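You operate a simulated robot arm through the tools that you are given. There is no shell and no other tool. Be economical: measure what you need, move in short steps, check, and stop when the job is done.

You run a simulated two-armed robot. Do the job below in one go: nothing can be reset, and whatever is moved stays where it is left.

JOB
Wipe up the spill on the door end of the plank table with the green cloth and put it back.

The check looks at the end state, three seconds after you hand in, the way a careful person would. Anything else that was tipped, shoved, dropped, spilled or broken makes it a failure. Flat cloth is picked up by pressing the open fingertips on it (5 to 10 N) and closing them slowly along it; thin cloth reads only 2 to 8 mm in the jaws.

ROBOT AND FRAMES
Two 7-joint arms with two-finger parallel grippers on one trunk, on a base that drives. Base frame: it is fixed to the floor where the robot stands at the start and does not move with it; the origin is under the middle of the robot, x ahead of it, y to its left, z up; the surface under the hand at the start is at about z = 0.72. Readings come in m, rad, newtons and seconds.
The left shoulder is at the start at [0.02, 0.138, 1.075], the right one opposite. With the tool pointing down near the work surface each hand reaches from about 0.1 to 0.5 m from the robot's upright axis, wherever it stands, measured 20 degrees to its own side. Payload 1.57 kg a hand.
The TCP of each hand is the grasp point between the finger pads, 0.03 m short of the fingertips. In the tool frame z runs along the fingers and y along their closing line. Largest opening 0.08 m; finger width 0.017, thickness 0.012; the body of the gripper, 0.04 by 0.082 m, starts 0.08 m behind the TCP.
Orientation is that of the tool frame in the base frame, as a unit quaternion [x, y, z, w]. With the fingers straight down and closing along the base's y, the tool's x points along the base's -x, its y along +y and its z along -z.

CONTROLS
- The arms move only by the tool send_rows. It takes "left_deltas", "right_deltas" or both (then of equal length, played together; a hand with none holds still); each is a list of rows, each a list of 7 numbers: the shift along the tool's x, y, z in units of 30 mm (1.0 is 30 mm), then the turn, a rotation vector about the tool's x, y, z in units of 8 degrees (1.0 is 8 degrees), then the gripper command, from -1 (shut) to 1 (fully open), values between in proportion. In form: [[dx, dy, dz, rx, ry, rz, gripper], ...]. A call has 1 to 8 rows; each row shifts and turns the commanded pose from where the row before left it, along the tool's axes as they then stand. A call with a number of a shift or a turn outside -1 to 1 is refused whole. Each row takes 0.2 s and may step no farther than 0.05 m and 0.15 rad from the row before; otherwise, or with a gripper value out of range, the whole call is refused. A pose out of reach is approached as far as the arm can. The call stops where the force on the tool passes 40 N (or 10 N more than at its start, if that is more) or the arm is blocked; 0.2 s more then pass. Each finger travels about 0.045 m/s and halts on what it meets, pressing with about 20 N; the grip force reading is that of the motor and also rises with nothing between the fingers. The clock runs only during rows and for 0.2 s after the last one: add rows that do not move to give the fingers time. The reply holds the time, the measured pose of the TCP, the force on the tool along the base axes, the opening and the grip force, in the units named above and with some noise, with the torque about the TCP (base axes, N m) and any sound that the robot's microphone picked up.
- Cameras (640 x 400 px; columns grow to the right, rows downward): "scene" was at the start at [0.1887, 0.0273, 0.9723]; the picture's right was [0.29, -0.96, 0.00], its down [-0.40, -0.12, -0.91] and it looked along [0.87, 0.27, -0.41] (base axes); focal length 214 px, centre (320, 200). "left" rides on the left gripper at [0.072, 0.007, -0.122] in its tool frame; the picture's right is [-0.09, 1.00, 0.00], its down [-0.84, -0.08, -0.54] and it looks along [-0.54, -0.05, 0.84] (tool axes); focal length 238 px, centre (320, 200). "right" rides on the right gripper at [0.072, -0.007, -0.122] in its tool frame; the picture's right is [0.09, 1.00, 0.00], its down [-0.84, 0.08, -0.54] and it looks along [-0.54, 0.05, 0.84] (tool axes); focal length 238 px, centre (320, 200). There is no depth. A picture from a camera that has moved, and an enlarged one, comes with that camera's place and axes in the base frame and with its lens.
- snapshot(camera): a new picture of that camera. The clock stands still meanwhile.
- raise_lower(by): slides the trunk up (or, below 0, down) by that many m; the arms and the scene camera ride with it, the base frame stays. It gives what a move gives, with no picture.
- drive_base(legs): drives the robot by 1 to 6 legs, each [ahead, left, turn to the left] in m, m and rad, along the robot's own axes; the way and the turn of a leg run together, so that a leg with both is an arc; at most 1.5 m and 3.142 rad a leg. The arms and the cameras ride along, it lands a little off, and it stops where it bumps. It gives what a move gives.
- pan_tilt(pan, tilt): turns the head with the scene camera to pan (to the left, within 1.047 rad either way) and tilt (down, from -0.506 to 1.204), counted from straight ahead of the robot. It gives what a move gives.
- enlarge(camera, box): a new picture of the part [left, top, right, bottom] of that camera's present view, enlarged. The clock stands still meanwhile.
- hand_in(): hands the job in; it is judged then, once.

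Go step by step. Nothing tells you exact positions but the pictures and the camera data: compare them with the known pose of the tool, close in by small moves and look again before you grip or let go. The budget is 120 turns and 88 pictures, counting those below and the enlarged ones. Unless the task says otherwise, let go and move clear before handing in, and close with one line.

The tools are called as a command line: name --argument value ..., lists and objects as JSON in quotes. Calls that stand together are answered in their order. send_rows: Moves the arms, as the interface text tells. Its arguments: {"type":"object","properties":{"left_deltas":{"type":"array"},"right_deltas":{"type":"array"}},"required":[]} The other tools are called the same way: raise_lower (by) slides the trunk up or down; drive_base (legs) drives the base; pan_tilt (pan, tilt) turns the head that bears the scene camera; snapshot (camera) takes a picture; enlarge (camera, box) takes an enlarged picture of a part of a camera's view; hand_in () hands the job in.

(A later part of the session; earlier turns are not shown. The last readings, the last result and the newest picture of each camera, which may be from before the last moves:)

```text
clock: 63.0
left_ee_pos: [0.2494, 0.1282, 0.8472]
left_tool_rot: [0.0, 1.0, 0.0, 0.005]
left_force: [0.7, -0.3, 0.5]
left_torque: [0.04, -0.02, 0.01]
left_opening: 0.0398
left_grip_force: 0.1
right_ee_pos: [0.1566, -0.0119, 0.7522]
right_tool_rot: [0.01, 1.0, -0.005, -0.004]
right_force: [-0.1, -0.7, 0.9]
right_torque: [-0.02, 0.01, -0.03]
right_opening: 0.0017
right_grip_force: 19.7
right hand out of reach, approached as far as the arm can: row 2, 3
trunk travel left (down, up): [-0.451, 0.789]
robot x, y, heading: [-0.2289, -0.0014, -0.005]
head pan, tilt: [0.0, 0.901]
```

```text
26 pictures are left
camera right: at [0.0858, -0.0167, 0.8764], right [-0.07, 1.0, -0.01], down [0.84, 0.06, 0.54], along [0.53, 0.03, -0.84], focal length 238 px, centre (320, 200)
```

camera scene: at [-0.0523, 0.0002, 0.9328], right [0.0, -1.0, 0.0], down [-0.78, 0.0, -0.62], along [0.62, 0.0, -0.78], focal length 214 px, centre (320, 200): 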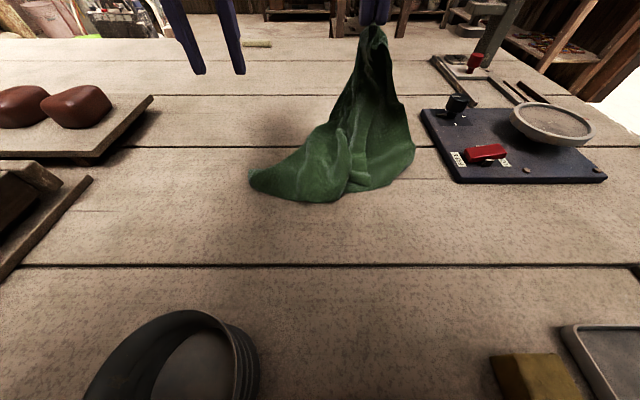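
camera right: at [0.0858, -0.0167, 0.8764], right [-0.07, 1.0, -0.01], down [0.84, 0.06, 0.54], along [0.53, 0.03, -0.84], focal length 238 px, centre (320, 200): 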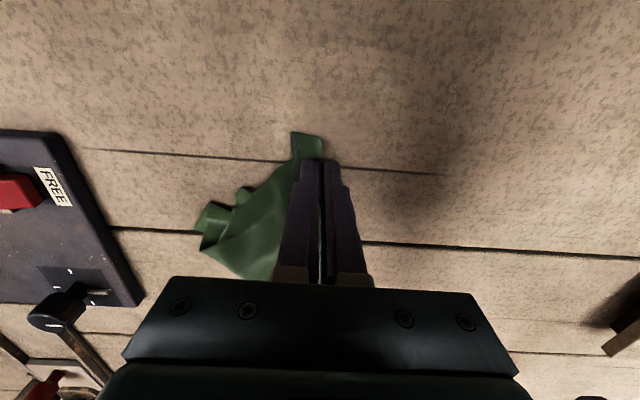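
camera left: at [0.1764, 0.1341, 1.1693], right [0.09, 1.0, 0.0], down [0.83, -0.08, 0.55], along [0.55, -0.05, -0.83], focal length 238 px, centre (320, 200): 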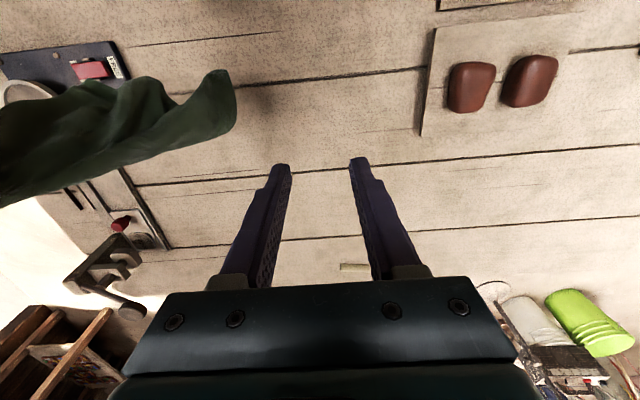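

Positioned; I press and pull with some sideways motion, twice.

send_rows --right_deltas '[[0, 0.3, 0.1, 0, 0, 0, -1], [0.4, 0, 0.02, 0, 0, 0, -1], [0.5, 0, 0, 0, 0, 0, -1], [0.5, 0, 0, 0, 0, 0, -1], [0.5, 0, 0, 0, 0, 0, -1], [0.5, 0, 0, 0, 0, 0, -1], [0.5, 0, 0, 0, 0, 0, -1]]'

send_rows --right_deltas '[[0, 0, -0.4, 0, 0, 0, -1], [-0.8, 0.4, 0, 0, 0, 0, -1], [-0.8, 0.4, 0, 0, 0, 0, -1], [-0.8, 0, 0, 0, 0, 0, -1], [-0.4, 0, 0.2, 0, 0, 0, -1], [0, 0, 0.15, 0, 0, 0, -1]]'

```text
clock: 64.5
left_ee_pos: [0.2509, 0.1278, 0.8482]
left_tool_rot: [-0.001, 1.0, 0.0, 0.007]
left_force: [-0.2, 0.0, -0.3]
left_torque: [-0.04, 0.03, -0.03]
left_opening: 0.0399
left_grip_force: 0.1
right_ee_pos: [0.0708, -0.0017, 0.7516]
right_tool_rot: [0.011, 1.0, -0.004, -0.004]
right_force: [4.6, -1.0, 10.6]
right_torque: [-0.08, -0.15, 0.0]
right_opening: 0.0019
right_grip_force: 20.1
trunk travel left (down, up): [-0.451, 0.789]
robot x, y, heading: [-0.2277, 0.0003, -0.004]
head pan, tilt: [0.0, 0.901]
```

```text
clock: 66.0
left_ee_pos: [0.25, 0.1279, 0.847]
left_tool_rot: [0.0, 1.0, 0.0, 0.004]
left_force: [-0.2, 0.7, -0.1]
left_torque: [0.0, 0.01, 0.01]
left_opening: 0.0401
left_grip_force: 0.1
right_ee_pos: [0.1547, 0.0205, 0.753]
right_tool_rot: [0.011, 1.0, -0.003, -0.004]
right_force: [-0.5, -0.7, 4.0]
right_torque: [-0.03, 0.04, -0.01]
right_opening: 0.0018
right_grip_force: 19.8
trunk travel left (down, up): [-0.451, 0.789]
robot x, y, heading: [-0.2289, 0.0005, -0.003]
head pan, tilt: [0.0, 0.901]
```

Good 10 N stroke. Now the stroke at y≈0.02, then one back at y≈−0.035 and lift.

send_rows --right_deltas '[[0, 0, 0.05, 0, 0, 0, -1], [0.4, 0, 0, 0, 0, 0, -1], [0.5, 0, 0, 0, 0, 0, -1], [0.5, 0, 0, 0, 0, 0, -1], [0.5, 0, 0, 0, 0, 0, -1], [0.5, 0, 0, 0, 0, 0, -1], [0.5, 0, 0, 0, 0, 0, -1]]'

send_rows --right_deltas '[[0, 0, -0.4, 0, 0, 0, -1], [-0.8, -0.7, 0, 0, 0, 0, -1], [-0.8, -0.7, 0, 0, 0, 0, -1], [-0.8, -0.5, 0, 0, 0, 0, -1], [-0.4, 0, 0.2, 0, 0, 0, -1], [0, 0, 0.15, 0, 0, 0, -1], [0, 0, 0.07, 0, 0, 0, -1]]'

send_rows --right_deltas '[[0.4, 0, 0.03, 0, 0, 0, -1], [0.5, 0, 0, 0, 0, 0, -1], [0.5, 0, 0, 0, 0, 0, -1], [0.5, 0, 0, 0, 0, 0, -1], [0.5, 0, 0, 0, 0, 0, -1], [0.5, 0, 0, 0, 0, 0, -1]]'

send_rows --right_deltas '[[0, 0, -0.6, 0, 0, 0, -1], [-0.8, 0, -0.8, 0, 0, 0, -1], [-0.8, 0, -0.8, 0, 0, 0, -1], [-0.9, 0, -0.8, 0, 0, 0, -1], [-0.9, 0, -0.8, 0, 0, 0, -1], [-0.9, 0, -0.8, 0, 0, 0, -1], [-0.5, 0, -0.5, 0, 0, 0, -1]]'

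raise_lower --by 0.2

enlarge --camera "scene" --box '[240, 200, 420, 312]'

snapshot --camera "right"

```text
clock: 67.5
left_ee_pos: [0.2509, 0.1278, 0.8493]
left_tool_rot: [0.0, 1.0, 0.0, 0.007]
left_force: [-0.3, 0.1, 0.1]
left_torque: [-0.01, 0.03, -0.01]
left_opening: 0.0401
left_grip_force: 0.0
right_ee_pos: [0.0704, 0.0237, 0.7534]
right_tool_rot: [0.011, 1.0, -0.003, -0.003]
right_force: [6.0, 0.6, 14.6]
right_torque: [0.01, -0.14, 0.02]
right_opening: 0.0019
right_grip_force: 19.7
trunk travel left (down, up): [-0.451, 0.789]
robot x, y, heading: [-0.2294, -0.0034, 0.0]
head pan, tilt: [0.0, 0.901]
```

```text
clock: 69.2
left_ee_pos: [0.2497, 0.1267, 0.8482]
left_tool_rot: [0.001, 1.0, 0.0, 0.007]
left_force: [-0.1, -0.2, 0.2]
left_torque: [-0.02, 0.02, -0.04]
left_opening: 0.04
left_grip_force: 0.1
right_ee_pos: [0.1522, -0.0383, 0.7523]
right_tool_rot: [0.01, 1.0, -0.003, -0.002]
right_force: [-6.0, -2.2, 27.1]
right_torque: [-0.03, 0.04, -0.01]
right_opening: 0.0019
right_grip_force: 20.1
trunk travel left (down, up): [-0.451, 0.789]
robot x, y, heading: [-0.2282, -0.0003, 0.0]
head pan, tilt: [0.0, 0.901]
```

```text
clock: 70.5
left_ee_pos: [0.2515, 0.1274, 0.8502]
left_tool_rot: [0.0, 1.0, 0.001, 0.007]
left_force: [0.7, -0.7, 0.1]
left_torque: [0.01, 0.01, 0.0]
left_opening: 0.0401
left_grip_force: 0.1
right_ee_pos: [0.0668, -0.0348, 0.7531]
right_tool_rot: [0.011, 1.0, -0.005, -0.002]
right_force: [10.5, -1.3, 27.1]
right_torque: [-0.01, -0.14, -0.03]
right_opening: 0.002
right_grip_force: 19.8
trunk travel left (down, up): [-0.451, 0.789]
robot x, y, heading: [-0.2279, 0.0017, -0.005]
head pan, tilt: [0.0, 0.901]
```

```text
clock: 72.2
left_ee_pos: [0.248, 0.1279, 0.8473]
left_tool_rot: [0.001, 1.0, 0.0, 0.004]
left_force: [0.0, 0.5, 0.3]
left_torque: [0.01, 0.01, 0.02]
left_opening: 0.0401
left_grip_force: 0.0
right_ee_pos: [0.2067, -0.0365, 0.9022]
right_tool_rot: [0.009, 1.0, -0.005, -0.004]
right_force: [0.2, -0.7, -0.4]
right_torque: [-0.01, 0.0, 0.01]
right_opening: 0.0017
right_grip_force: 19.8
trunk travel left (down, up): [-0.451, 0.789]
robot x, y, heading: [-0.2288, -0.0001, 0.002]
head pan, tilt: [0.0, 0.901]
```

```text
clock: 74.3
left_ee_pos: [0.2488, 0.1276, 1.0482]
left_tool_rot: [0.0, 1.0, 0.0, 0.005]
left_force: [0.4, 0.0, -0.5]
left_torque: [0.02, 0.01, -0.01]
left_opening: 0.0401
left_grip_force: 0.0
right_ee_pos: [0.2078, -0.0386, 1.1018]
right_tool_rot: [0.01, 1.0, -0.005, -0.003]
right_force: [-0.6, 0.1, -0.6]
right_torque: [0.01, -0.03, -0.02]
right_opening: 0.0016
right_grip_force: 20.3
trunk travel left (down, up): [-0.651, 0.589]
robot x, y, heading: [-0.2254, -0.0027, -0.006]
head pan, tilt: [0.0, 0.901]
```

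```text
3.56 times, centred on (330, 256) of scene
camera zoom: at [-0.0525, 0.0001, 1.1327], right [0.0, -1.0, 0.0], down [-0.78, 0.0, -0.62], along [0.62, 0.0, -0.78], focal length 763 px, centre (284, 1)
```

zoom: 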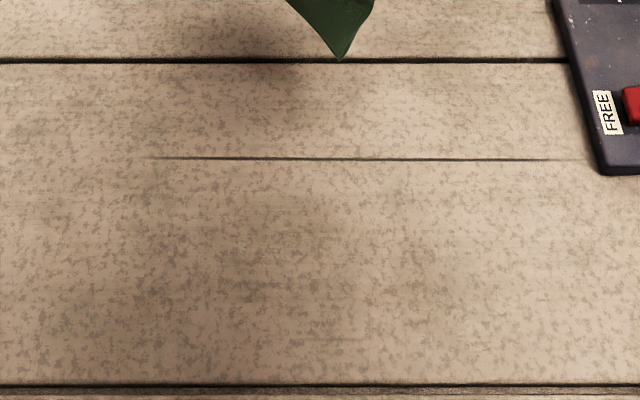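

```text
24 pictures are left
camera right: at [0.1375, -0.0424, 1.2252], right [-0.07, 1.0, -0.01], down [0.84, 0.06, 0.53], along [0.53, 0.03, -0.84], focal length 238 px, centre (320, 200)
```

right: 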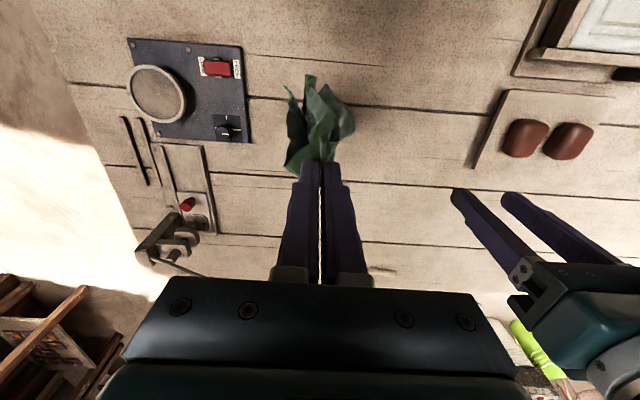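

It looks clean; one faint mark at about [0.055, −0.03], so I enlarge to be sure.

enlarge --camera "scene" --box '[300, 250, 396, 310]'

enlarge --camera "left" --box '[120, 0, 312, 120]'

enlarge --camera "right" --box '[260, 0, 420, 100]'

```text
6.67 times, centred on (348, 280) of scene
camera zoom: at [-0.0525, 0.0001, 1.1327], right [0.0, -1.0, 0.0], down [-0.78, 0.0, -0.62], along [0.62, 0.0, -0.78], focal length 1430 px, centre (133, -333)
```

zoom: 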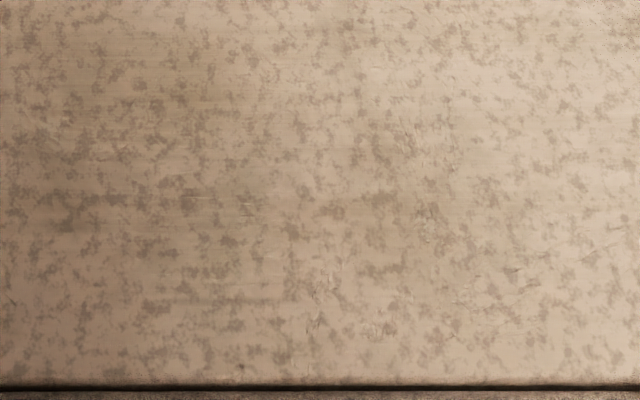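

```text
3.33 times, centred on (216, 60) of left
camera zoom: at [0.1764, 0.1341, 1.1693], right [0.09, 1.0, 0.0], down [0.83, -0.08, 0.55], along [0.55, -0.05, -0.83], focal length 794 px, centre (667, 667)
```

zoom: 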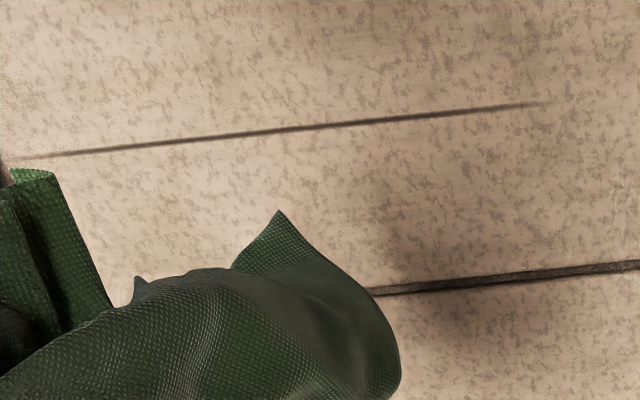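

```text
4.00 times, centred on (340, 50) of right
camera zoom: at [0.1375, -0.0424, 1.2252], right [-0.07, 1.0, -0.01], down [0.84, 0.06, 0.53], along [0.53, 0.03, -0.84], focal length 953 px, centre (240, 800)
```

zoom: 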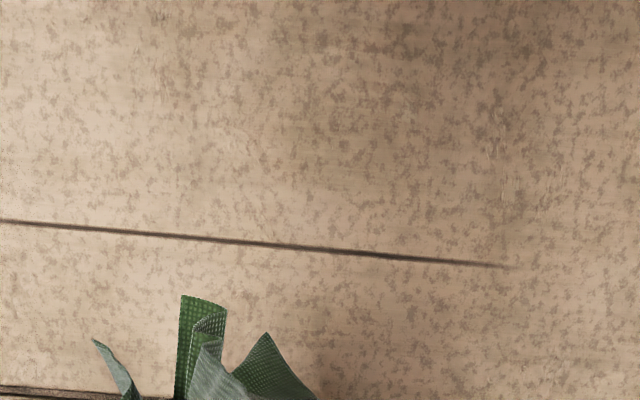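

The spill is wiped up. Now I return the cloth: drive forward to the original place first, hands high.

drive_base --legs '[[0.23, 0, 0]]'

snapshot --camera "scene"

```text
clock: 76.0
left_ee_pos: [0.4762, 0.1244, 1.0467]
left_tool_rot: [0.001, 1.0, 0.0, 0.005]
left_force: [0.4, 0.5, -0.5]
left_torque: [-0.01, 0.01, -0.04]
left_opening: 0.0402
left_grip_force: 0.1
right_ee_pos: [0.4355, -0.0401, 1.1029]
right_tool_rot: [0.012, 1.0, -0.004, -0.003]
right_force: [0.0, 0.3, -0.1]
right_torque: [-0.02, -0.02, -0.03]
right_opening: 0.0019
right_grip_force: 19.4
trunk travel left (down, up): [-0.651, 0.589]
robot x, y, heading: [-0.0016, 0.0002, -0.0]
head pan, tilt: [0.0, 0.901]
```

```text
20 pictures are left
camera scene: at [0.1752, -0.001, 1.1328], right [0.0, -1.0, 0.0], down [-0.78, 0.0, -0.62], along [0.62, 0.0, -0.78], focal length 214 px, centre (320, 200)
```

scene: 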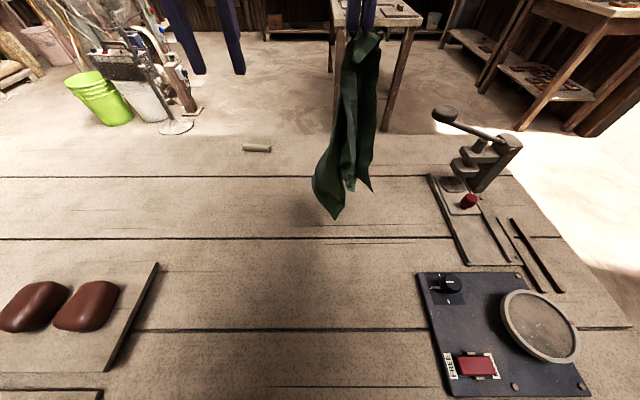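

I move the left hand aside and drive 8 cm further so the hanging tail can land at the far side of the cloth's place.

send_rows --left_deltas '[[0.5, 0.8, 0, 0, 0, 0, 0.25], [0.5, 0.8, 0, 0, 0, 0, 0.25], [0.5, 0.8, 0, 0, 0, 0, 0.25], [0.5, 0.8, 0, 0, 0, 0, 0.25]]' --right_deltas '[[0, 0.6, 0, 0, 0, 0, -1], [0, 0.6, 0, 0, 0, 0, -1], [0, 0.6, 0, 0, 0, 0, -1], [0, 0.4, 0, 0, 0, 0, -1]]'

drive_base --legs '[[0.1, 0, 0]]'

raise_lower --by -0.1

snapshot --camera "scene"

```text
clock: 77.0
left_ee_pos: [0.4811, 0.2184, 1.0423]
left_tool_rot: [0.001, 1.0, 0.0, 0.005]
left_force: [-0.1, 0.5, 0.6]
left_torque: [-0.01, 0.01, -0.01]
left_opening: 0.0499
left_grip_force: 0.0
left hand out of reach, approached as far as the arm can: row 1, 2, 3, 4
right_ee_pos: [0.4269, 0.0104, 1.0993]
right_tool_rot: [0.011, 1.0, -0.005, -0.005]
right_force: [0.0, -0.9, -0.4]
right_torque: [0.02, 0.0, -0.01]
right_opening: 0.0018
right_grip_force: 19.7
right hand out of reach, approached as far as the arm can: row 2, 3, 4
trunk travel left (down, up): [-0.651, 0.589]
robot x, y, heading: [0.0001, 0.0006, -0.007]
head pan, tilt: [0.0, 0.901]
```

```text
clock: 78.2
left_ee_pos: [0.5816, 0.2172, 1.0428]
left_tool_rot: [0.001, 1.0, 0.0, 0.004]
left_force: [-0.2, 0.2, 0.7]
left_torque: [0.01, 0.03, 0.04]
left_opening: 0.05
left_grip_force: 0.1
right_ee_pos: [0.528, 0.0101, 1.0994]
right_tool_rot: [0.012, 1.0, -0.004, -0.004]
right_force: [0.7, 0.5, 0.3]
right_torque: [-0.01, -0.01, 0.02]
right_opening: 0.0015
right_grip_force: 19.9
trunk travel left (down, up): [-0.651, 0.589]
robot x, y, heading: [0.0993, -0.0033, -0.006]
head pan, tilt: [0.0, 0.901]
```

```text
clock: 79.5
left_ee_pos: [0.5819, 0.2183, 0.9432]
left_tool_rot: [0.0, 1.0, 0.0, 0.004]
left_force: [-0.2, 0.2, 0.6]
left_torque: [-0.02, -0.02, 0.02]
left_opening: 0.0501
left_grip_force: 0.0
right_ee_pos: [0.5285, 0.0109, 0.9991]
right_tool_rot: [0.011, 1.0, -0.004, -0.005]
right_force: [0.0, -0.2, -0.2]
right_torque: [0.0, -0.05, -0.02]
right_opening: 0.0016
right_grip_force: 20.1
trunk travel left (down, up): [-0.551, 0.689]
robot x, y, heading: [0.102, 0.0007, -0.001]
head pan, tilt: [0.0, 0.901]
```

```text
19 pictures are left
camera scene: at [0.2751, -0.0012, 1.0328], right [0.0, -1.0, 0.0], down [-0.78, 0.0, -0.62], along [0.62, 0.0, -0.78], focal length 214 px, centre (320, 200)
```

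scene: 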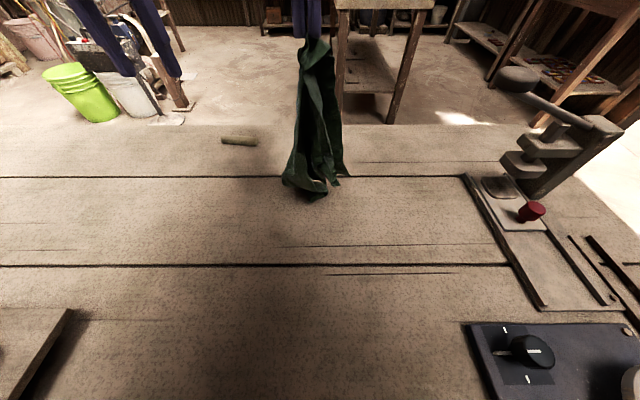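

The tail is near the surface at x≈0.53. I go 7 cm further, then lower and pull back alternately so it lays out.

drive_base --legs '[[0.07, 0, 0]]'

raise_lower --by -0.06

drive_base --legs '[[-0.06, 0, 0]]'

raise_lower --by -0.05

send_rows --right_deltas '[[0.7, -0.15, 0.5, 0, 0, 0, -1], [0.7, -0.15, 0.6, 0, 0, 0, -1], [0.7, -0.15, 0.6, 0, 0, 0, -1], [0.7, -0.15, 0.6, 0, 0, 0, -1], [0.7, -0.15, 0.6, 0, 0, 0, -1]]' --left_deltas '[[0.7, 0, 0, 0, 0, 0, 0.25], [0.7, 0, 0, 0, 0, 0, 0.25], [0.7, 0, 0, 0, 0, 0, 0.25], [0.7, 0, 0, 0, 0, 0, 0.25], [0.7, 0, 0, 0, 0, 0, 0.25]]'

snapshot --camera "scene"

```text
clock: 80.5
left_ee_pos: [0.6508, 0.2192, 0.9426]
left_tool_rot: [0.001, 1.0, 0.0, 0.003]
left_force: [0.1, -0.3, 1.0]
left_torque: [0.0, 0.0, 0.01]
left_opening: 0.0501
left_grip_force: 0.0
right_ee_pos: [0.5985, 0.0106, 0.9994]
right_tool_rot: [0.011, 1.0, -0.005, -0.004]
right_force: [0.4, -0.2, -1.0]
right_torque: [0.01, 0.02, 0.01]
right_opening: 0.002
right_grip_force: 20.1
trunk travel left (down, up): [-0.551, 0.689]
robot x, y, heading: [0.1732, 0.0005, -0.009]
head pan, tilt: [0.0, 0.901]
```

```text
clock: 81.5
left_ee_pos: [0.6505, 0.219, 0.8829]
left_tool_rot: [0.0, 1.0, -0.001, 0.004]
left_force: [-0.2, 0.2, -1.0]
left_torque: [0.02, 0.04, 0.0]
left_opening: 0.0499
left_grip_force: 0.0
right_ee_pos: [0.5978, 0.0106, 0.939]
right_tool_rot: [0.011, 1.0, -0.005, -0.005]
right_force: [-0.1, 0.9, 0.6]
right_torque: [0.01, 0.03, -0.01]
right_opening: 0.0016
right_grip_force: 20.2
trunk travel left (down, up): [-0.491, 0.749]
robot x, y, heading: [0.1687, -0.0016, 0.0]
head pan, tilt: [0.0, 0.901]
```

```text
clock: 82.5
left_ee_pos: [0.5911, 0.2187, 0.8821]
left_tool_rot: [0.001, 1.0, -0.001, 0.003]
left_force: [-0.3, 0.3, -0.1]
left_torque: [-0.01, -0.01, -0.03]
left_opening: 0.05
left_grip_force: 0.1
right_ee_pos: [0.5377, 0.0102, 0.939]
right_tool_rot: [0.01, 1.0, -0.004, -0.004]
right_force: [0.1, -0.4, -0.6]
right_torque: [0.0, -0.01, 0.01]
right_opening: 0.002
right_grip_force: 20.2
trunk travel left (down, up): [-0.491, 0.749]
robot x, y, heading: [0.1093, -0.0024, -0.002]
head pan, tilt: [0.0, 0.901]
```

```text
clock: 83.4
left_ee_pos: [0.5905, 0.2197, 0.834]
left_tool_rot: [0.002, 1.0, 0.0, 0.004]
left_force: [-0.6, 0.2, -0.5]
left_torque: [0.01, 0.03, -0.01]
left_opening: 0.05
left_grip_force: 0.1
right_ee_pos: [0.5377, 0.0119, 0.8891]
right_tool_rot: [0.011, 1.0, -0.004, -0.005]
right_force: [-1.0, 0.4, -0.5]
right_torque: [-0.02, 0.02, 0.01]
right_opening: 0.0017
right_grip_force: 19.9
trunk travel left (down, up): [-0.441, 0.799]
robot x, y, heading: [0.1096, 0.002, -0.003]
head pan, tilt: [0.0, 0.901]
```

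```text
clock: 84.6
left_ee_pos: [0.5919, 0.2191, 0.8327]
left_tool_rot: [0.0, 1.0, 0.0, 0.004]
left_force: [0.4, -0.4, 0.4]
left_torque: [0.01, 0.04, -0.01]
left_opening: 0.0498
left_grip_force: 0.1
left hand out of reach, approached as far as the arm can: row 1, 2, 3, 4, 5
right_ee_pos: [0.4298, -0.0111, 0.8028]
right_tool_rot: [0.011, 1.0, -0.005, -0.004]
right_force: [-0.8, 0.6, -0.2]
right_torque: [0.01, -0.01, 0.02]
right_opening: 0.0018
right_grip_force: 20.5
trunk travel left (down, up): [-0.441, 0.799]
robot x, y, heading: [0.1111, -0.0029, 0.002]
head pan, tilt: [0.0, 0.901]
```

```text
18 pictures are left
camera scene: at [0.2851, -0.0011, 0.9227], right [0.0, -1.0, 0.0], down [-0.78, 0.0, -0.62], along [0.62, 0.0, -0.78], focal length 214 px, centre (320, 200)
```

scene: 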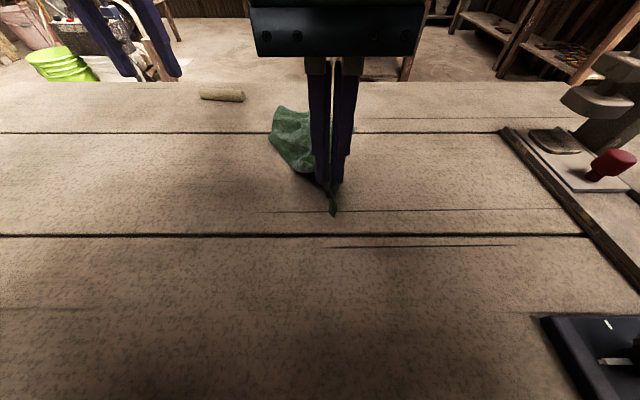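

The cloth lays out behind the right hand. I pull the held corner back and down to about [0.36, −0.07], and raise the left hand to free it.

send_rows --right_deltas '[[0.5, -0.4, 0.3, 0, 0, 0, -1], [0.5, -0.4, 0.3, 0, 0, 0, -1], [0.5, -0.4, 0.3, 0, 0, 0, -1], [0.4, -0.4, 0.3, 0, 0, 0, -1], [0.3, -0.4, 0.2, 0, 0, 0, -1]]' --left_deltas '[[0, 0, -0.9, 0, 0, 0, 0.25], [0, 0, -0.9, 0, 0, 0, 0.25], [0, 0, -0.9, 0, 0, 0, 0.25], [0.5, 0, -0.9, 0, 0, 0, 0.25], [0.9, 0, -0.9, 0, 0, 0, 0.25]]'

send_rows --left_deltas '[[0.9, 0, 0, 0, 0, 0, 0.25], [0.9, 0, 0, 0, 0, 0, 0.25], [0.9, 0, 0, 0, 0, 0, 0.25], [0.9, 0, 0, 0, 0, 0, 0.25]]'

snapshot --camera "scene"

```text
clock: 85.7
left_ee_pos: [0.5549, 0.2235, 0.8717]
left_tool_rot: [-0.001, 0.996, -0.002, -0.085]
left_force: [-0.7, -0.1, 0.1]
left_torque: [0.04, 0.01, 0.0]
left_opening: 0.0497
left_grip_force: 0.1
left hand out of reach, approached as far as the arm can: row 4, 5
right_ee_pos: [0.3718, -0.0593, 0.7655]
right_tool_rot: [0.011, 1.0, -0.004, -0.004]
right_force: [0.1, 0.1, -0.6]
right_torque: [-0.03, 0.02, 0.04]
right_opening: 0.0017
right_grip_force: 20.3
trunk travel left (down, up): [-0.441, 0.799]
robot x, y, heading: [0.1079, -0.0043, -0.006]
head pan, tilt: [0.0, 0.901]
stopped in row 5 (left hand): the arm was blocked; the commanded pose is now the measured one
```

```text
clock: 86.9
left_ee_pos: [0.5417, 0.2271, 0.8727]
left_tool_rot: [0.005, 0.994, -0.001, -0.113]
left_force: [0.1, 0.2, -0.3]
left_torque: [0.03, 0.0, -0.03]
left_opening: 0.0503
left_grip_force: 0.0
left hand out of reach, approached as far as the arm can: row 1, 2, 3, 4
right_ee_pos: [0.37, -0.0615, 0.7666]
right_tool_rot: [0.012, 1.0, -0.003, -0.005]
right_force: [0.4, 0.5, -0.2]
right_torque: [-0.03, 0.02, 0.02]
right_opening: 0.0017
right_grip_force: 20.1
trunk travel left (down, up): [-0.441, 0.799]
robot x, y, heading: [0.1061, 0.002, -0.001]
head pan, tilt: [0.0, 0.901]
stopped in row 4 (left hand): the arm was blocked; the commanded pose is now the measured one
```

```text
17 pictures are left
camera scene: at [0.2854, -0.001, 0.9228], right [0.0, -1.0, 0.0], down [-0.78, 0.0, -0.62], along [0.62, 0.0, -0.78], focal length 214 px, centre (320, 200)
```

scene: 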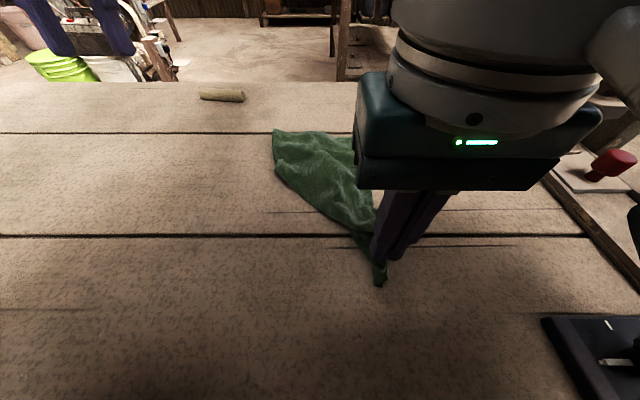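

The cloth lies in a diagonal strip within its original area and must be spread. First I look at why the left arm is blocked.

pan_tilt --pan 0.7 --tilt 0.3

snapshot --camera "scene"

```text
clock: 88.0
left_ee_pos: [0.5427, 0.2253, 0.8732]
left_tool_rot: [0.005, 0.994, 0.0, -0.112]
left_force: [-0.2, -0.2, -0.2]
left_torque: [-0.04, -0.03, 0.01]
left_opening: 0.0499
left_grip_force: 0.0
right_ee_pos: [0.3698, -0.0601, 0.7668]
right_tool_rot: [0.011, 1.0, -0.004, -0.004]
right_force: [-0.5, -0.3, 0.5]
right_torque: [-0.01, -0.01, 0.0]
right_opening: 0.0016
right_grip_force: 19.7
trunk travel left (down, up): [-0.441, 0.799]
robot x, y, heading: [0.1058, -0.0012, -0.003]
head pan, tilt: [0.7, 0.3]
```

```text
16 pictures are left
camera scene: at [0.2815, 0.0591, 0.975], right [0.64, -0.77, 0.0], down [-0.23, -0.19, -0.96], along [0.73, 0.61, -0.3], focal length 214 px, centre (320, 200)
```

scene: 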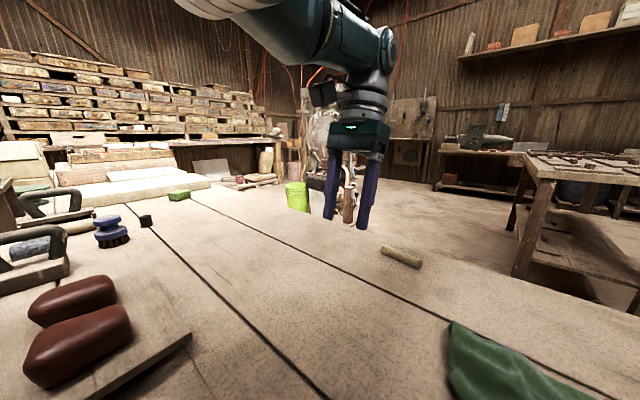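

The left arm is stretched straight and stuck there; I'll leave it hovering clear and finish with the right hand. I lower the right corner, which is at its original spot, release and lift to see the cloth.

send_rows --right_deltas '[[0, 0, 0.3, 0, 0, 0, -1], [0, 0, 0, 0, 0, 0, -0.8], [0, 0, 0, 0, 0, 0, -0.5], [0, 0, 0, 0, 0, 0, -0.2], [0, 0, 0, 0, 0, 0, 0.0], [0, 0, -0.7, 0, 0, 0, 0.0], [0, 0, -0.9, 0, 0, 0, 0.0], [0.9, -0.3, -0.9, 0, 0, 0, 0.0]]'

send_rows --right_deltas '[[0.3, -0.8, -0.9, 0, 0, 0, 0.0], [0.3, -0.8, -0.9, 0, 0, 0, 0.0], [0.3, -0.8, -0.5, 0, 0, 0, 0.0], [0.3, -0.5, 0, 0, 0, 0, 0.0]]'

pan_tilt --pan 0.0 --tilt 0.9

snapshot --camera "scene"

```text
clock: 89.8
left_ee_pos: [0.5427, 0.2256, 0.8724]
left_tool_rot: [0.006, 0.994, 0.0, -0.113]
left_force: [-0.7, 0.3, 0.3]
left_torque: [0.03, 0.02, 0.02]
left_opening: 0.05
left_grip_force: 0.1
right_ee_pos: [0.3438, -0.0683, 0.8335]
right_tool_rot: [0.01, 1.0, -0.006, -0.006]
right_force: [-0.2, 0.4, -0.5]
right_torque: [0.0, 0.03, 0.01]
right_opening: 0.0401
right_grip_force: 0.0
trunk travel left (down, up): [-0.441, 0.799]
robot x, y, heading: [0.1131, -0.0018, -0.001]
head pan, tilt: [0.7, 0.3]
```

```text
clock: 90.8
left_ee_pos: [0.543, 0.2263, 0.8723]
left_tool_rot: [0.005, 0.994, 0.0, -0.112]
left_force: [0.3, -0.2, -0.1]
left_torque: [0.0, -0.01, 0.0]
left_opening: 0.0497
left_grip_force: 0.0
right_ee_pos: [0.3037, -0.1536, 0.8989]
right_tool_rot: [0.009, 1.0, -0.013, -0.018]
right_force: [-0.6, -0.3, -0.8]
right_torque: [0.0, 0.03, -0.03]
right_opening: 0.0402
right_grip_force: 0.1
trunk travel left (down, up): [-0.441, 0.799]
robot x, y, heading: [0.1098, -0.0024, -0.002]
head pan, tilt: [0.7, 0.3]
```

```text
clock: 91.9
left_ee_pos: [0.5422, 0.2263, 0.8728]
left_tool_rot: [0.006, 0.994, 0.001, -0.113]
left_force: [-0.2, -0.2, 0.1]
left_torque: [0.01, 0.0, -0.01]
left_opening: 0.0498
left_grip_force: 0.1
right_ee_pos: [0.3045, -0.1545, 0.8967]
right_tool_rot: [0.01, 1.0, -0.01, -0.015]
right_force: [0.3, 0.3, 0.3]
right_torque: [0.0, 0.01, 0.0]
right_opening: 0.0398
right_grip_force: 0.1
trunk travel left (down, up): [-0.441, 0.799]
robot x, y, heading: [0.1083, 0.0007, -0.002]
head pan, tilt: [0.0, 0.901]
```

```text
15 pictures are left
camera scene: at [0.2854, -0.0009, 0.9228], right [0.0, -1.0, 0.0], down [-0.78, 0.0, -0.62], along [0.62, 0.0, -0.78], focal length 214 px, centre (320, 200)
```

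scene: 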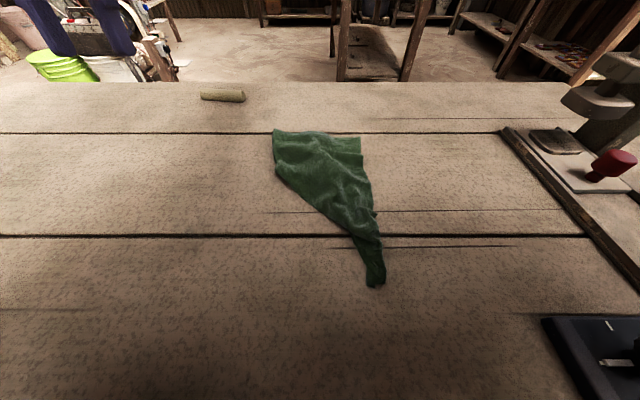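

The cloth lies within its old footprint but bunched (centre ≈ [0.49, 0.0]). I'll enlarge to see which layers can be opened out.

enlarge --camera "scene" --box '[220, 110, 428, 300]'

```text
2.11 times, centred on (324, 205) of scene
camera zoom: at [0.2854, -0.0009, 0.9228], right [0.0, -1.0, 0.0], down [-0.78, 0.0, -0.62], along [0.62, 0.0, -0.78], focal length 452 px, centre (312, 190)
```

zoom: 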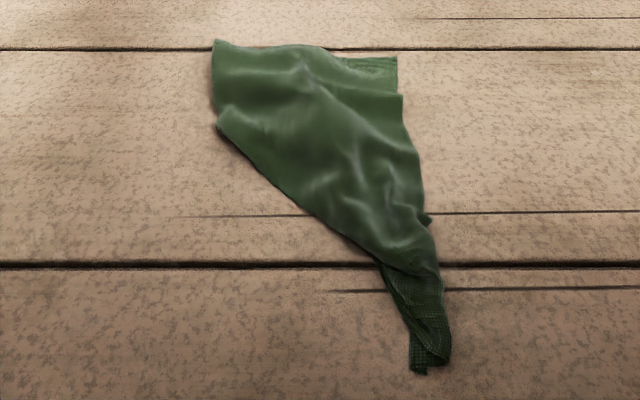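

The upper layer's corner near [0.50, 0.06] looks like the near-left corner. I'll shift the base 6 cm left for reach and bring the right hand above it.

drive_base --legs '[[0, 0.06, 0]]'

send_rows --right_deltas '[[-0.84, 0.6, 0.4, 0, 0, 0, -0.2], [-0.84, 0.66, 0.4, 0, 0, 0, -0.2], [-0.84, 0.66, 0.4, 0, 0, 0, -0.2], [-0.84, 0.66, 0.4, 0, 0, 0, -0.2], [-0.84, 0.66, 0.5, 0, 0, 0, -0.2], [-0.84, 0.66, 0.5, 0, 0, 0, -0.2], [-0.84, 0.66, 0.5, 0, 0, 0, -0.2]]'

snapshot --camera "right"

```text
clock: 92.8
left_ee_pos: [0.5429, 0.2865, 0.8735]
left_tool_rot: [0.004, 0.994, -0.001, -0.112]
left_force: [0.6, 0.3, -0.7]
left_torque: [-0.04, 0.01, -0.01]
left_opening: 0.0502
left_grip_force: 0.1
right_ee_pos: [0.3029, -0.092, 0.8995]
right_tool_rot: [0.009, 1.0, -0.01, -0.016]
right_force: [-0.5, -1.1, 0.4]
right_torque: [-0.03, -0.01, -0.01]
right_opening: 0.0399
right_grip_force: 0.2
trunk travel left (down, up): [-0.441, 0.799]
robot x, y, heading: [0.1109, 0.0599, -0.003]
head pan, tilt: [0.0, 0.901]
```

```text
clock: 94.4
left_ee_pos: [0.5429, 0.2865, 0.8735]
left_tool_rot: [0.003, 0.994, -0.001, -0.113]
left_force: [-0.2, 0.5, 0.4]
left_torque: [0.03, -0.02, 0.01]
left_opening: 0.05
left_grip_force: 0.1
right_ee_pos: [0.4793, 0.0409, 0.7963]
right_tool_rot: [0.007, 1.0, -0.009, -0.016]
right_force: [-0.8, 0.3, 0.4]
right_torque: [-0.05, 0.01, 0.01]
right_opening: 0.032
right_grip_force: 0.1
trunk travel left (down, up): [-0.441, 0.799]
robot x, y, heading: [0.1121, 0.059, -0.005]
head pan, tilt: [0.0, 0.901]
```

```text
13 pictures are left
camera right: at [0.4125, 0.0375, 0.9217], right [-0.08, 1.0, -0.02], down [0.85, 0.08, 0.51], along [0.51, 0.03, -0.86], focal length 238 px, centre (320, 200)
```

right: 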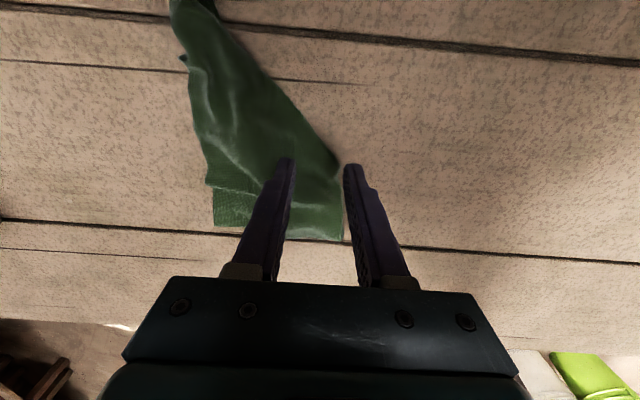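

The corner is at about [0.498, 0.06]. I shift inward so both fingers land on cloth, and go down gently.

send_rows --right_deltas '[[-0.45, -0.45, 0.3, 0, 0, 0, -0.2], [0, 0, 0.4, 0, 0, 0, -0.2], [0, 0, 0.4, 0, 0, 0, -0.2], [0, 0, 0.15, 0, 0, 0, -0.2], [0, 0, 0.08, 0, 0, 0, -0.2], [0, 0, 0, 0, 0, 0, -0.2]]'

```text
clock: 95.8
left_ee_pos: [0.5425, 0.2866, 0.8729]
left_tool_rot: [0.004, 0.994, -0.001, -0.113]
left_force: [-0.3, -0.1, 0.3]
left_torque: [-0.02, 0.0, 0.03]
left_opening: 0.0498
left_grip_force: 0.1
right_ee_pos: [0.4922, 0.0238, 0.757]
right_tool_rot: [0.009, 1.0, -0.011, -0.016]
right_force: [0.1, 0.3, -0.1]
right_torque: [-0.05, -0.02, -0.03]
right_opening: 0.0321
right_grip_force: 0.0
trunk travel left (down, up): [-0.441, 0.799]
robot x, y, heading: [0.1123, 0.0615, 0.002]
head pan, tilt: [0.0, 0.901]
```

send_rows --right_deltas '[[0, 0.1, 0.08, 0, 0, 0, -0.2], [0, 0, 0.06, 0, 0, 0, -0.2], [0, 0, 0, 0, 0, 0, -0.2]]'

```text
clock: 96.6
left_ee_pos: [0.5422, 0.2873, 0.8738]
left_tool_rot: [0.005, 0.994, 0.0, -0.113]
left_force: [0.0, -0.4, -0.3]
left_torque: [-0.03, -0.01, -0.03]
left_opening: 0.0499
left_grip_force: 0.1
right_ee_pos: [0.493, 0.0278, 0.7528]
right_tool_rot: [0.009, 1.0, -0.009, -0.016]
right_force: [1.1, 0.0, 0.8]
right_torque: [0.01, -0.01, -0.01]
right_opening: 0.0322
right_grip_force: 0.2
trunk travel left (down, up): [-0.441, 0.799]
robot x, y, heading: [0.1061, 0.0628, 0.002]
head pan, tilt: [0.0, 0.901]
```

The fingertips are just about touching; I press 1.5 mm more and close slowly, then lift slightly.

send_rows --right_deltas '[[0, 0, 0.06, 0, 0, 0, -0.2], [0, 0, 0, 0, 0, 0, -0.35], [0, 0, 0, 0, 0, 0, -0.5], [0, 0, 0, 0, 0, 0, -0.65], [0, 0, 0, 0, 0, 0, -0.8], [0, 0, 0, 0, 0, 0, -1], [0, 0, 0, 0, 0, 0, -1], [0, 0, -0.5, 0, 0, 0, -1]]'

snapshot --camera "right"

```text
clock: 98.4
left_ee_pos: [0.5422, 0.2874, 0.8735]
left_tool_rot: [0.005, 0.994, 0.0, -0.112]
left_force: [-0.4, -0.5, -0.4]
left_torque: [-0.03, -0.01, 0.01]
left_opening: 0.05
left_grip_force: 0.0
right_ee_pos: [0.4909, 0.0263, 0.7653]
right_tool_rot: [0.008, 1.0, -0.011, -0.017]
right_force: [-0.4, 0.9, 0.5]
right_torque: [0.03, -0.01, -0.02]
right_opening: 0.0025
right_grip_force: 19.9
trunk travel left (down, up): [-0.441, 0.799]
robot x, y, heading: [0.1093, 0.0557, -0.0]
head pan, tilt: [0.0, 0.901]
```

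```text
12 pictures are left
camera right: at [0.4237, 0.0241, 0.8901], right [-0.08, 1.0, -0.02], down [0.86, 0.07, 0.51], along [0.51, 0.02, -0.86], focal length 238 px, centre (320, 200)
```

right: 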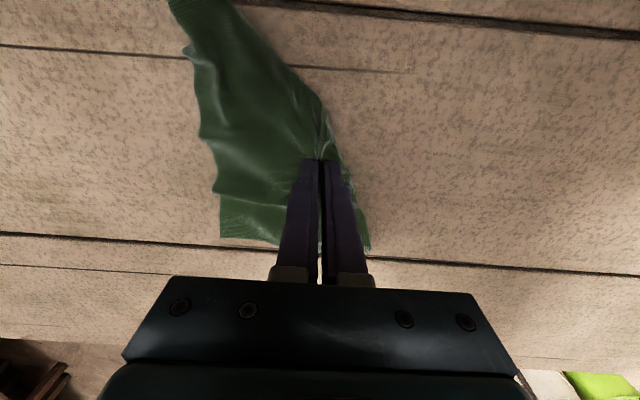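

It holds cloth. I lift a bit more and swing this corner out to the left and back toward [0.39, 0.12].

send_rows --right_deltas '[[0, 0.3, -0.5, 0, 0, 0, -1], [0.2, 0.7, -0.2, 0, 0, 0, -1], [0.5, 0.7, 0, 0, 0, 0, -1], [0.7, 0.6, 0, 0, 0, 0, -1], [0.7, 0.5, 0, 0, 0, 0, -1], [0.7, 0.3, 0, 0, 0, 0, -1], [0.5, 0.1, 0, 0, 0, 0, -1]]'

snapshot --camera "scene"

```text
clock: 100.0
left_ee_pos: [0.5417, 0.2869, 0.8723]
left_tool_rot: [0.004, 0.994, -0.001, -0.113]
left_force: [0.7, 0.1, -0.5]
left_torque: [-0.01, 0.0, 0.01]
left_opening: 0.0497
left_grip_force: 0.0
right_ee_pos: [0.4039, 0.115, 0.7863]
right_tool_rot: [0.021, 1.0, -0.017, -0.012]
right_force: [-0.1, -0.4, 0.4]
right_torque: [-0.04, -0.01, 0.01]
right_opening: 0.0023
right_grip_force: 19.5
trunk travel left (down, up): [-0.441, 0.799]
robot x, y, heading: [0.1092, 0.0576, -0.005]
head pan, tilt: [0.0, 0.901]
```

```text
11 pictures are left
camera scene: at [0.2736, 0.0548, 0.9096], right [-0.08, -1.0, 0.0], down [-0.88, 0.07, -0.46], along [0.46, -0.04, -0.89], focal length 214 px, centre (320, 200)
```

scene: 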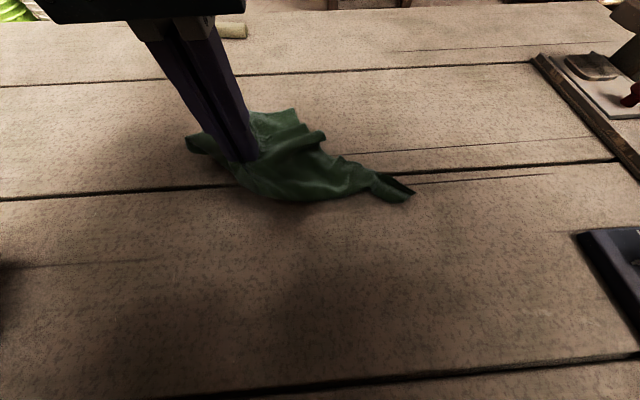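

The near-left corner came out to the left but the far part followed. I set this corner down, release, and next pull the far part forward.

send_rows --right_deltas '[[0, 0.2, 0.4, 0, 0, 0, -1], [0, 0, 0.5, 0, 0, 0, -1], [0, 0, 0.1, 0, 0, 0, -0.8], [0, 0, 0, 0, 0, 0, -0.5], [0, 0, 0, 0, 0, 0, -0.2], [-0.1, 0, -0.7, 0, 0, 0, -0.2], [-0.3, 0, -0.9, 0, 0, 0, -0.2], [-0.3, 0, -0.9, 0, 0, 0, -0.2]]'

send_rows --right_deltas '[[-0.3, -0.7, -0.2, 0, 0, 0, -0.2], [-0.3, -0.7, 0, 0, 0, 0, -0.2], [0, -0.7, 0, 0, 0, 0, -0.2], [0, -0.7, 0, 0, 0, 0, -0.2], [0, -0.8, 0, 0, 0, 0, -0.2], [0, -0.8, 0, 0, 0, 0, -0.2], [0, -0.8, 0, 0, 0, 0, -0.2], [0, -0.6, 0, 0, 0, 0, -0.2]]'

pan_tilt --pan 0.0 --tilt 0.9

snapshot --camera "scene"

```text
clock: 101.8
left_ee_pos: [0.5427, 0.2864, 0.8734]
left_tool_rot: [0.006, 0.994, 0.0, -0.112]
left_force: [0.2, -0.2, -0.2]
left_torque: [0.01, -0.01, 0.03]
left_opening: 0.0503
left_grip_force: 0.1
right_ee_pos: [0.4167, 0.1338, 0.8319]
right_tool_rot: [0.005, 1.0, -0.011, -0.017]
right_force: [-0.1, 0.0, 0.5]
right_torque: [-0.01, 0.0, -0.02]
right_opening: 0.032
right_grip_force: 0.1
trunk travel left (down, up): [-0.441, 0.799]
robot x, y, heading: [0.1051, 0.0628, 0.001]
head pan, tilt: [0.0, 0.901]
```

```text
clock: 103.6
left_ee_pos: [0.5422, 0.2868, 0.8739]
left_tool_rot: [0.005, 0.994, 0.0, -0.113]
left_force: [0.0, -0.4, 0.4]
left_torque: [0.01, -0.01, -0.01]
left_opening: 0.0499
left_grip_force: 0.1
right_ee_pos: [0.4317, -0.0432, 0.8417]
right_tool_rot: [0.009, 1.0, -0.011, -0.016]
right_force: [-0.5, 0.3, 0.3]
right_torque: [0.01, 0.01, 0.02]
right_opening: 0.0318
right_grip_force: 0.0
trunk travel left (down, up): [-0.441, 0.799]
robot x, y, heading: [0.1151, 0.0594, 0.002]
head pan, tilt: [0.0, 0.901]
```

```text
clock: 104.2
left_ee_pos: [0.5416, 0.2856, 0.8737]
left_tool_rot: [0.005, 0.994, 0.0, -0.113]
left_force: [-0.5, 0.4, -0.8]
left_torque: [0.01, 0.0, -0.04]
left_opening: 0.0499
left_grip_force: 0.1
right_ee_pos: [0.4337, -0.0437, 0.8429]
right_tool_rot: [0.009, 1.0, -0.011, -0.016]
right_force: [0.0, 0.4, 0.1]
right_torque: [0.03, 0.0, -0.02]
right_opening: 0.0323
right_grip_force: 0.1
trunk travel left (down, up): [-0.441, 0.799]
robot x, y, heading: [0.1118, 0.0602, -0.005]
head pan, tilt: [0.0, 0.901]
```

```text
10 pictures are left
camera scene: at [0.2854, 0.0597, 0.9228], right [0.0, -1.0, 0.0], down [-0.78, 0.0, -0.62], along [0.62, 0.0, -0.78], focal length 214 px, centre (320, 200)
```

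scene: 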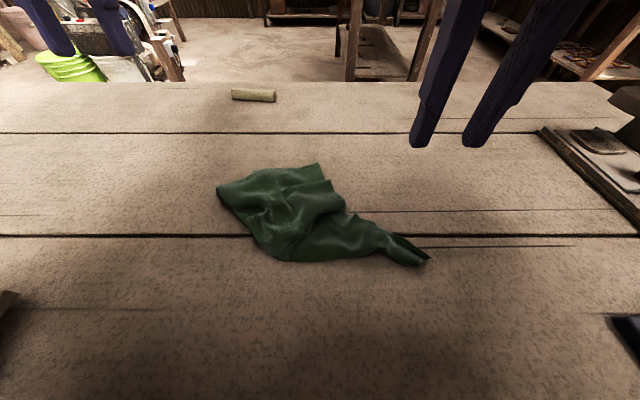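

Now a far tip is at [0.51, 0.06] and a left tip at [0.46, 0.19]. I grasp the far tip around [0.492, 0.075] to pull it to the far-right.

send_rows --right_deltas '[[-0.32, 0.66, 0, 0, 0, 0, -0.2], [-0.32, 0.66, 0, 0, 0, 0, -0.2], [-0.32, 0.66, 0, 0, 0, 0, -0.2], [-0.32, 0.66, 0, 0, 0, 0, -0.2], [-0.32, 0.66, 0.4, 0, 0, 0, -0.2], [-0.33, 0.66, 0.8, 0, 0, 0, -0.2], [0, 0, 0.8, 0, 0, 0, -0.2], [0, 0, 0.7, 0, 0, 0, -0.2]]'

send_rows --right_deltas '[[0, 0, 0.2, 0, 0, 0, -0.2], [0, 0, 0.1, 0, 0, 0, -0.2], [0, 0, 0, 0, 0, 0, -0.2]]'

```text
clock: 106.0
left_ee_pos: [0.5424, 0.2868, 0.8741]
left_tool_rot: [0.005, 0.994, 0.0, -0.113]
left_force: [0.5, -0.1, 0.5]
left_torque: [0.01, 0.0, -0.01]
left_opening: 0.0501
left_grip_force: 0.0
right_ee_pos: [0.4901, 0.0752, 0.7555]
right_tool_rot: [0.008, 1.0, -0.01, -0.016]
right_force: [0.1, -0.4, -0.1]
right_torque: [0.02, 0.0, 0.02]
right_opening: 0.0319
right_grip_force: 0.1
trunk travel left (down, up): [-0.441, 0.799]
robot x, y, heading: [0.1123, 0.0598, -0.001]
head pan, tilt: [0.0, 0.901]
```

```text
clock: 106.8
left_ee_pos: [0.5435, 0.2868, 0.8728]
left_tool_rot: [0.005, 0.994, 0.0, -0.113]
left_force: [0.3, 0.0, 0.6]
left_torque: [0.0, 0.04, -0.02]
left_opening: 0.05
left_grip_force: 0.0
right_ee_pos: [0.4926, 0.0766, 0.7506]
right_tool_rot: [0.006, 1.0, -0.007, -0.013]
right_force: [-1.5, -1.9, 13.4]
right_torque: [0.29, 0.02, 0.05]
right_opening: 0.0301
right_grip_force: 0.1
trunk travel left (down, up): [-0.441, 0.799]
robot x, y, heading: [0.1073, 0.0549, 0.004]
head pan, tilt: [0.0, 0.901]
stopped in row 3 (right hand): the force on the tool passed its limit at 42 N (the readings are from after the stop); the commanded pose is now the measured one
```

Good contact at about 13 N; I close, lift slightly and pull this tip forward-right.

send_rows --right_deltas '[[0, 0, 0, 0, 0, 0, -0.35], [0, 0, 0, 0, 0, 0, -0.5], [0, 0, 0, 0, 0, 0, -0.65], [0, 0, 0, 0, 0, 0, -0.8], [0, 0, 0, 0, 0, 0, -1], [0, 0, 0, 0, 0, 0, -1], [0, 0, -0.4, 0, 0, 0, -1], [0, 0, -0.4, 0, 0, 0, -1]]'

drive_base --legs '[[0.09, -0.06, 0]]'

snapshot --camera "right"

```text
clock: 108.6
left_ee_pos: [0.5424, 0.2871, 0.8725]
left_tool_rot: [0.004, 0.994, 0.0, -0.113]
left_force: [1.0, 0.0, -0.2]
left_torque: [0.0, 0.03, 0.02]
left_opening: 0.0499
left_grip_force: 0.0
right_ee_pos: [0.4919, 0.0758, 0.7733]
right_tool_rot: [0.007, 1.0, -0.008, -0.016]
right_force: [0.6, 0.2, -0.1]
right_torque: [-0.01, 0.0, 0.0]
right_opening: 0.0019
right_grip_force: 19.7
trunk travel left (down, up): [-0.441, 0.799]
robot x, y, heading: [0.1095, 0.0582, -0.004]
head pan, tilt: [0.0, 0.901]
```

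```text
clock: 109.8
left_ee_pos: [0.6303, 0.2271, 0.8728]
left_tool_rot: [0.004, 0.993, 0.0, -0.114]
left_force: [-1.1, 0.4, 0.0]
left_torque: [-0.01, 0.03, -0.01]
left_opening: 0.0504
left_grip_force: 0.1
right_ee_pos: [0.5804, 0.0159, 0.7742]
right_tool_rot: [0.006, 1.0, -0.008, -0.014]
right_force: [0.0, -0.5, -0.7]
right_torque: [0.02, 0.03, -0.03]
right_opening: 0.0022
right_grip_force: 20.5
trunk travel left (down, up): [-0.441, 0.799]
robot x, y, heading: [0.1949, 0.0005, -0.001]
head pan, tilt: [0.0, 0.901]
```

```text
9 pictures are left
camera right: at [0.5121, 0.0126, 0.8982], right [-0.08, 1.0, -0.01], down [0.85, 0.07, 0.52], along [0.52, 0.03, -0.86], focal length 238 px, centre (320, 200)
```

right: 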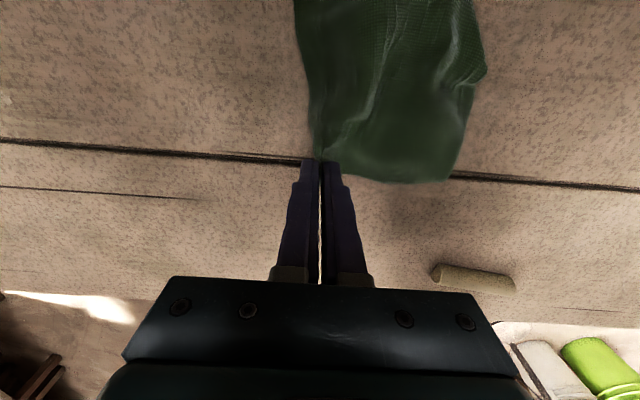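

That opened it well. I pull this corner a further 5 cm right, set it down, release and look.

send_rows --right_deltas '[[0, -0.5, 0, 0, 0, 0, -1], [0, -0.6, 0, 0, 0, 0, -1], [0, -0.6, 0.3, 0, 0, 0, -1], [0, 0, 0.35, 0, 0, 0, -0.8], [0, 0, 0, 0, 0, 0, -0.5], [0, 0, 0, 0, 0, 0, -0.3], [0, 0, -0.7, 0, 0, 0, -0.3], [0, 0, -0.9, 0, 0, 0, -0.3]]'

drive_base --legs '[[-0.09, 0, 0]]'

send_rows --right_deltas '[[0, -0.8, -0.5, 0, 0, 0, -0.3], [0, -0.8, 0, 0, 0, 0, -0.3], [0, -0.8, 0, 0, 0, 0, -0.3], [0, -0.8, 0, 0, 0, 0, -0.3]]'

snapshot --camera "scene"

```text
clock: 111.6
left_ee_pos: [0.63, 0.2282, 0.8736]
left_tool_rot: [0.004, 0.994, -0.001, -0.113]
left_force: [0.1, -0.4, 0.2]
left_torque: [0.04, 0.01, -0.01]
left_opening: 0.0502
left_grip_force: 0.2
right_ee_pos: [0.579, -0.0347, 0.8018]
right_tool_rot: [0.007, 1.0, -0.007, -0.015]
right_force: [0.2, 0.4, 1.0]
right_torque: [0.0, -0.01, -0.02]
right_opening: 0.0282
right_grip_force: 0.0
trunk travel left (down, up): [-0.441, 0.799]
robot x, y, heading: [0.1993, 0.0004, 0.0]
head pan, tilt: [0.0, 0.901]
```

```text
clock: 112.7
left_ee_pos: [0.5396, 0.2271, 0.8736]
left_tool_rot: [0.005, 0.994, 0.0, -0.113]
left_force: [-0.5, 0.4, -0.5]
left_torque: [-0.02, 0.0, 0.0]
left_opening: 0.0498
left_grip_force: 0.1
right_ee_pos: [0.488, -0.0334, 0.8031]
right_tool_rot: [0.006, 1.0, -0.007, -0.015]
right_force: [-0.2, -0.8, 0.7]
right_torque: [-0.01, -0.03, -0.01]
right_opening: 0.0278
right_grip_force: 0.1
trunk travel left (down, up): [-0.441, 0.799]
robot x, y, heading: [0.1049, -0.0007, -0.002]
head pan, tilt: [0.0, 0.901]
```

```text
clock: 113.7
left_ee_pos: [0.5401, 0.2276, 0.873]
left_tool_rot: [0.005, 0.994, 0.0, -0.114]
left_force: [0.4, -0.8, -0.2]
left_torque: [0.01, -0.02, -0.05]
left_opening: 0.0503
left_grip_force: 0.1
right_ee_pos: [0.4886, -0.1314, 0.8194]
right_tool_rot: [0.006, 1.0, -0.007, -0.015]
right_force: [-0.9, -0.5, -0.5]
right_torque: [0.0, 0.02, 0.02]
right_opening: 0.028
right_grip_force: 0.1
trunk travel left (down, up): [-0.441, 0.799]
robot x, y, heading: [0.108, -0.0002, 0.0]
head pan, tilt: [0.0, 0.901]
```

```text
8 pictures are left
camera scene: at [0.2837, -0.0001, 0.9228], right [0.0, -1.0, 0.0], down [-0.78, 0.0, -0.62], along [0.62, 0.0, -0.78], focal length 214 px, centre (320, 200)
```

scene: 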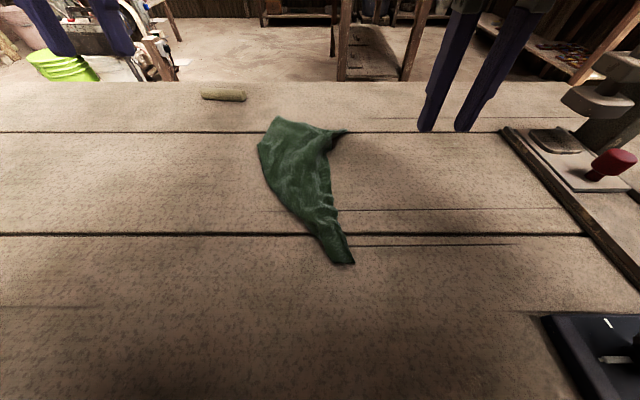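

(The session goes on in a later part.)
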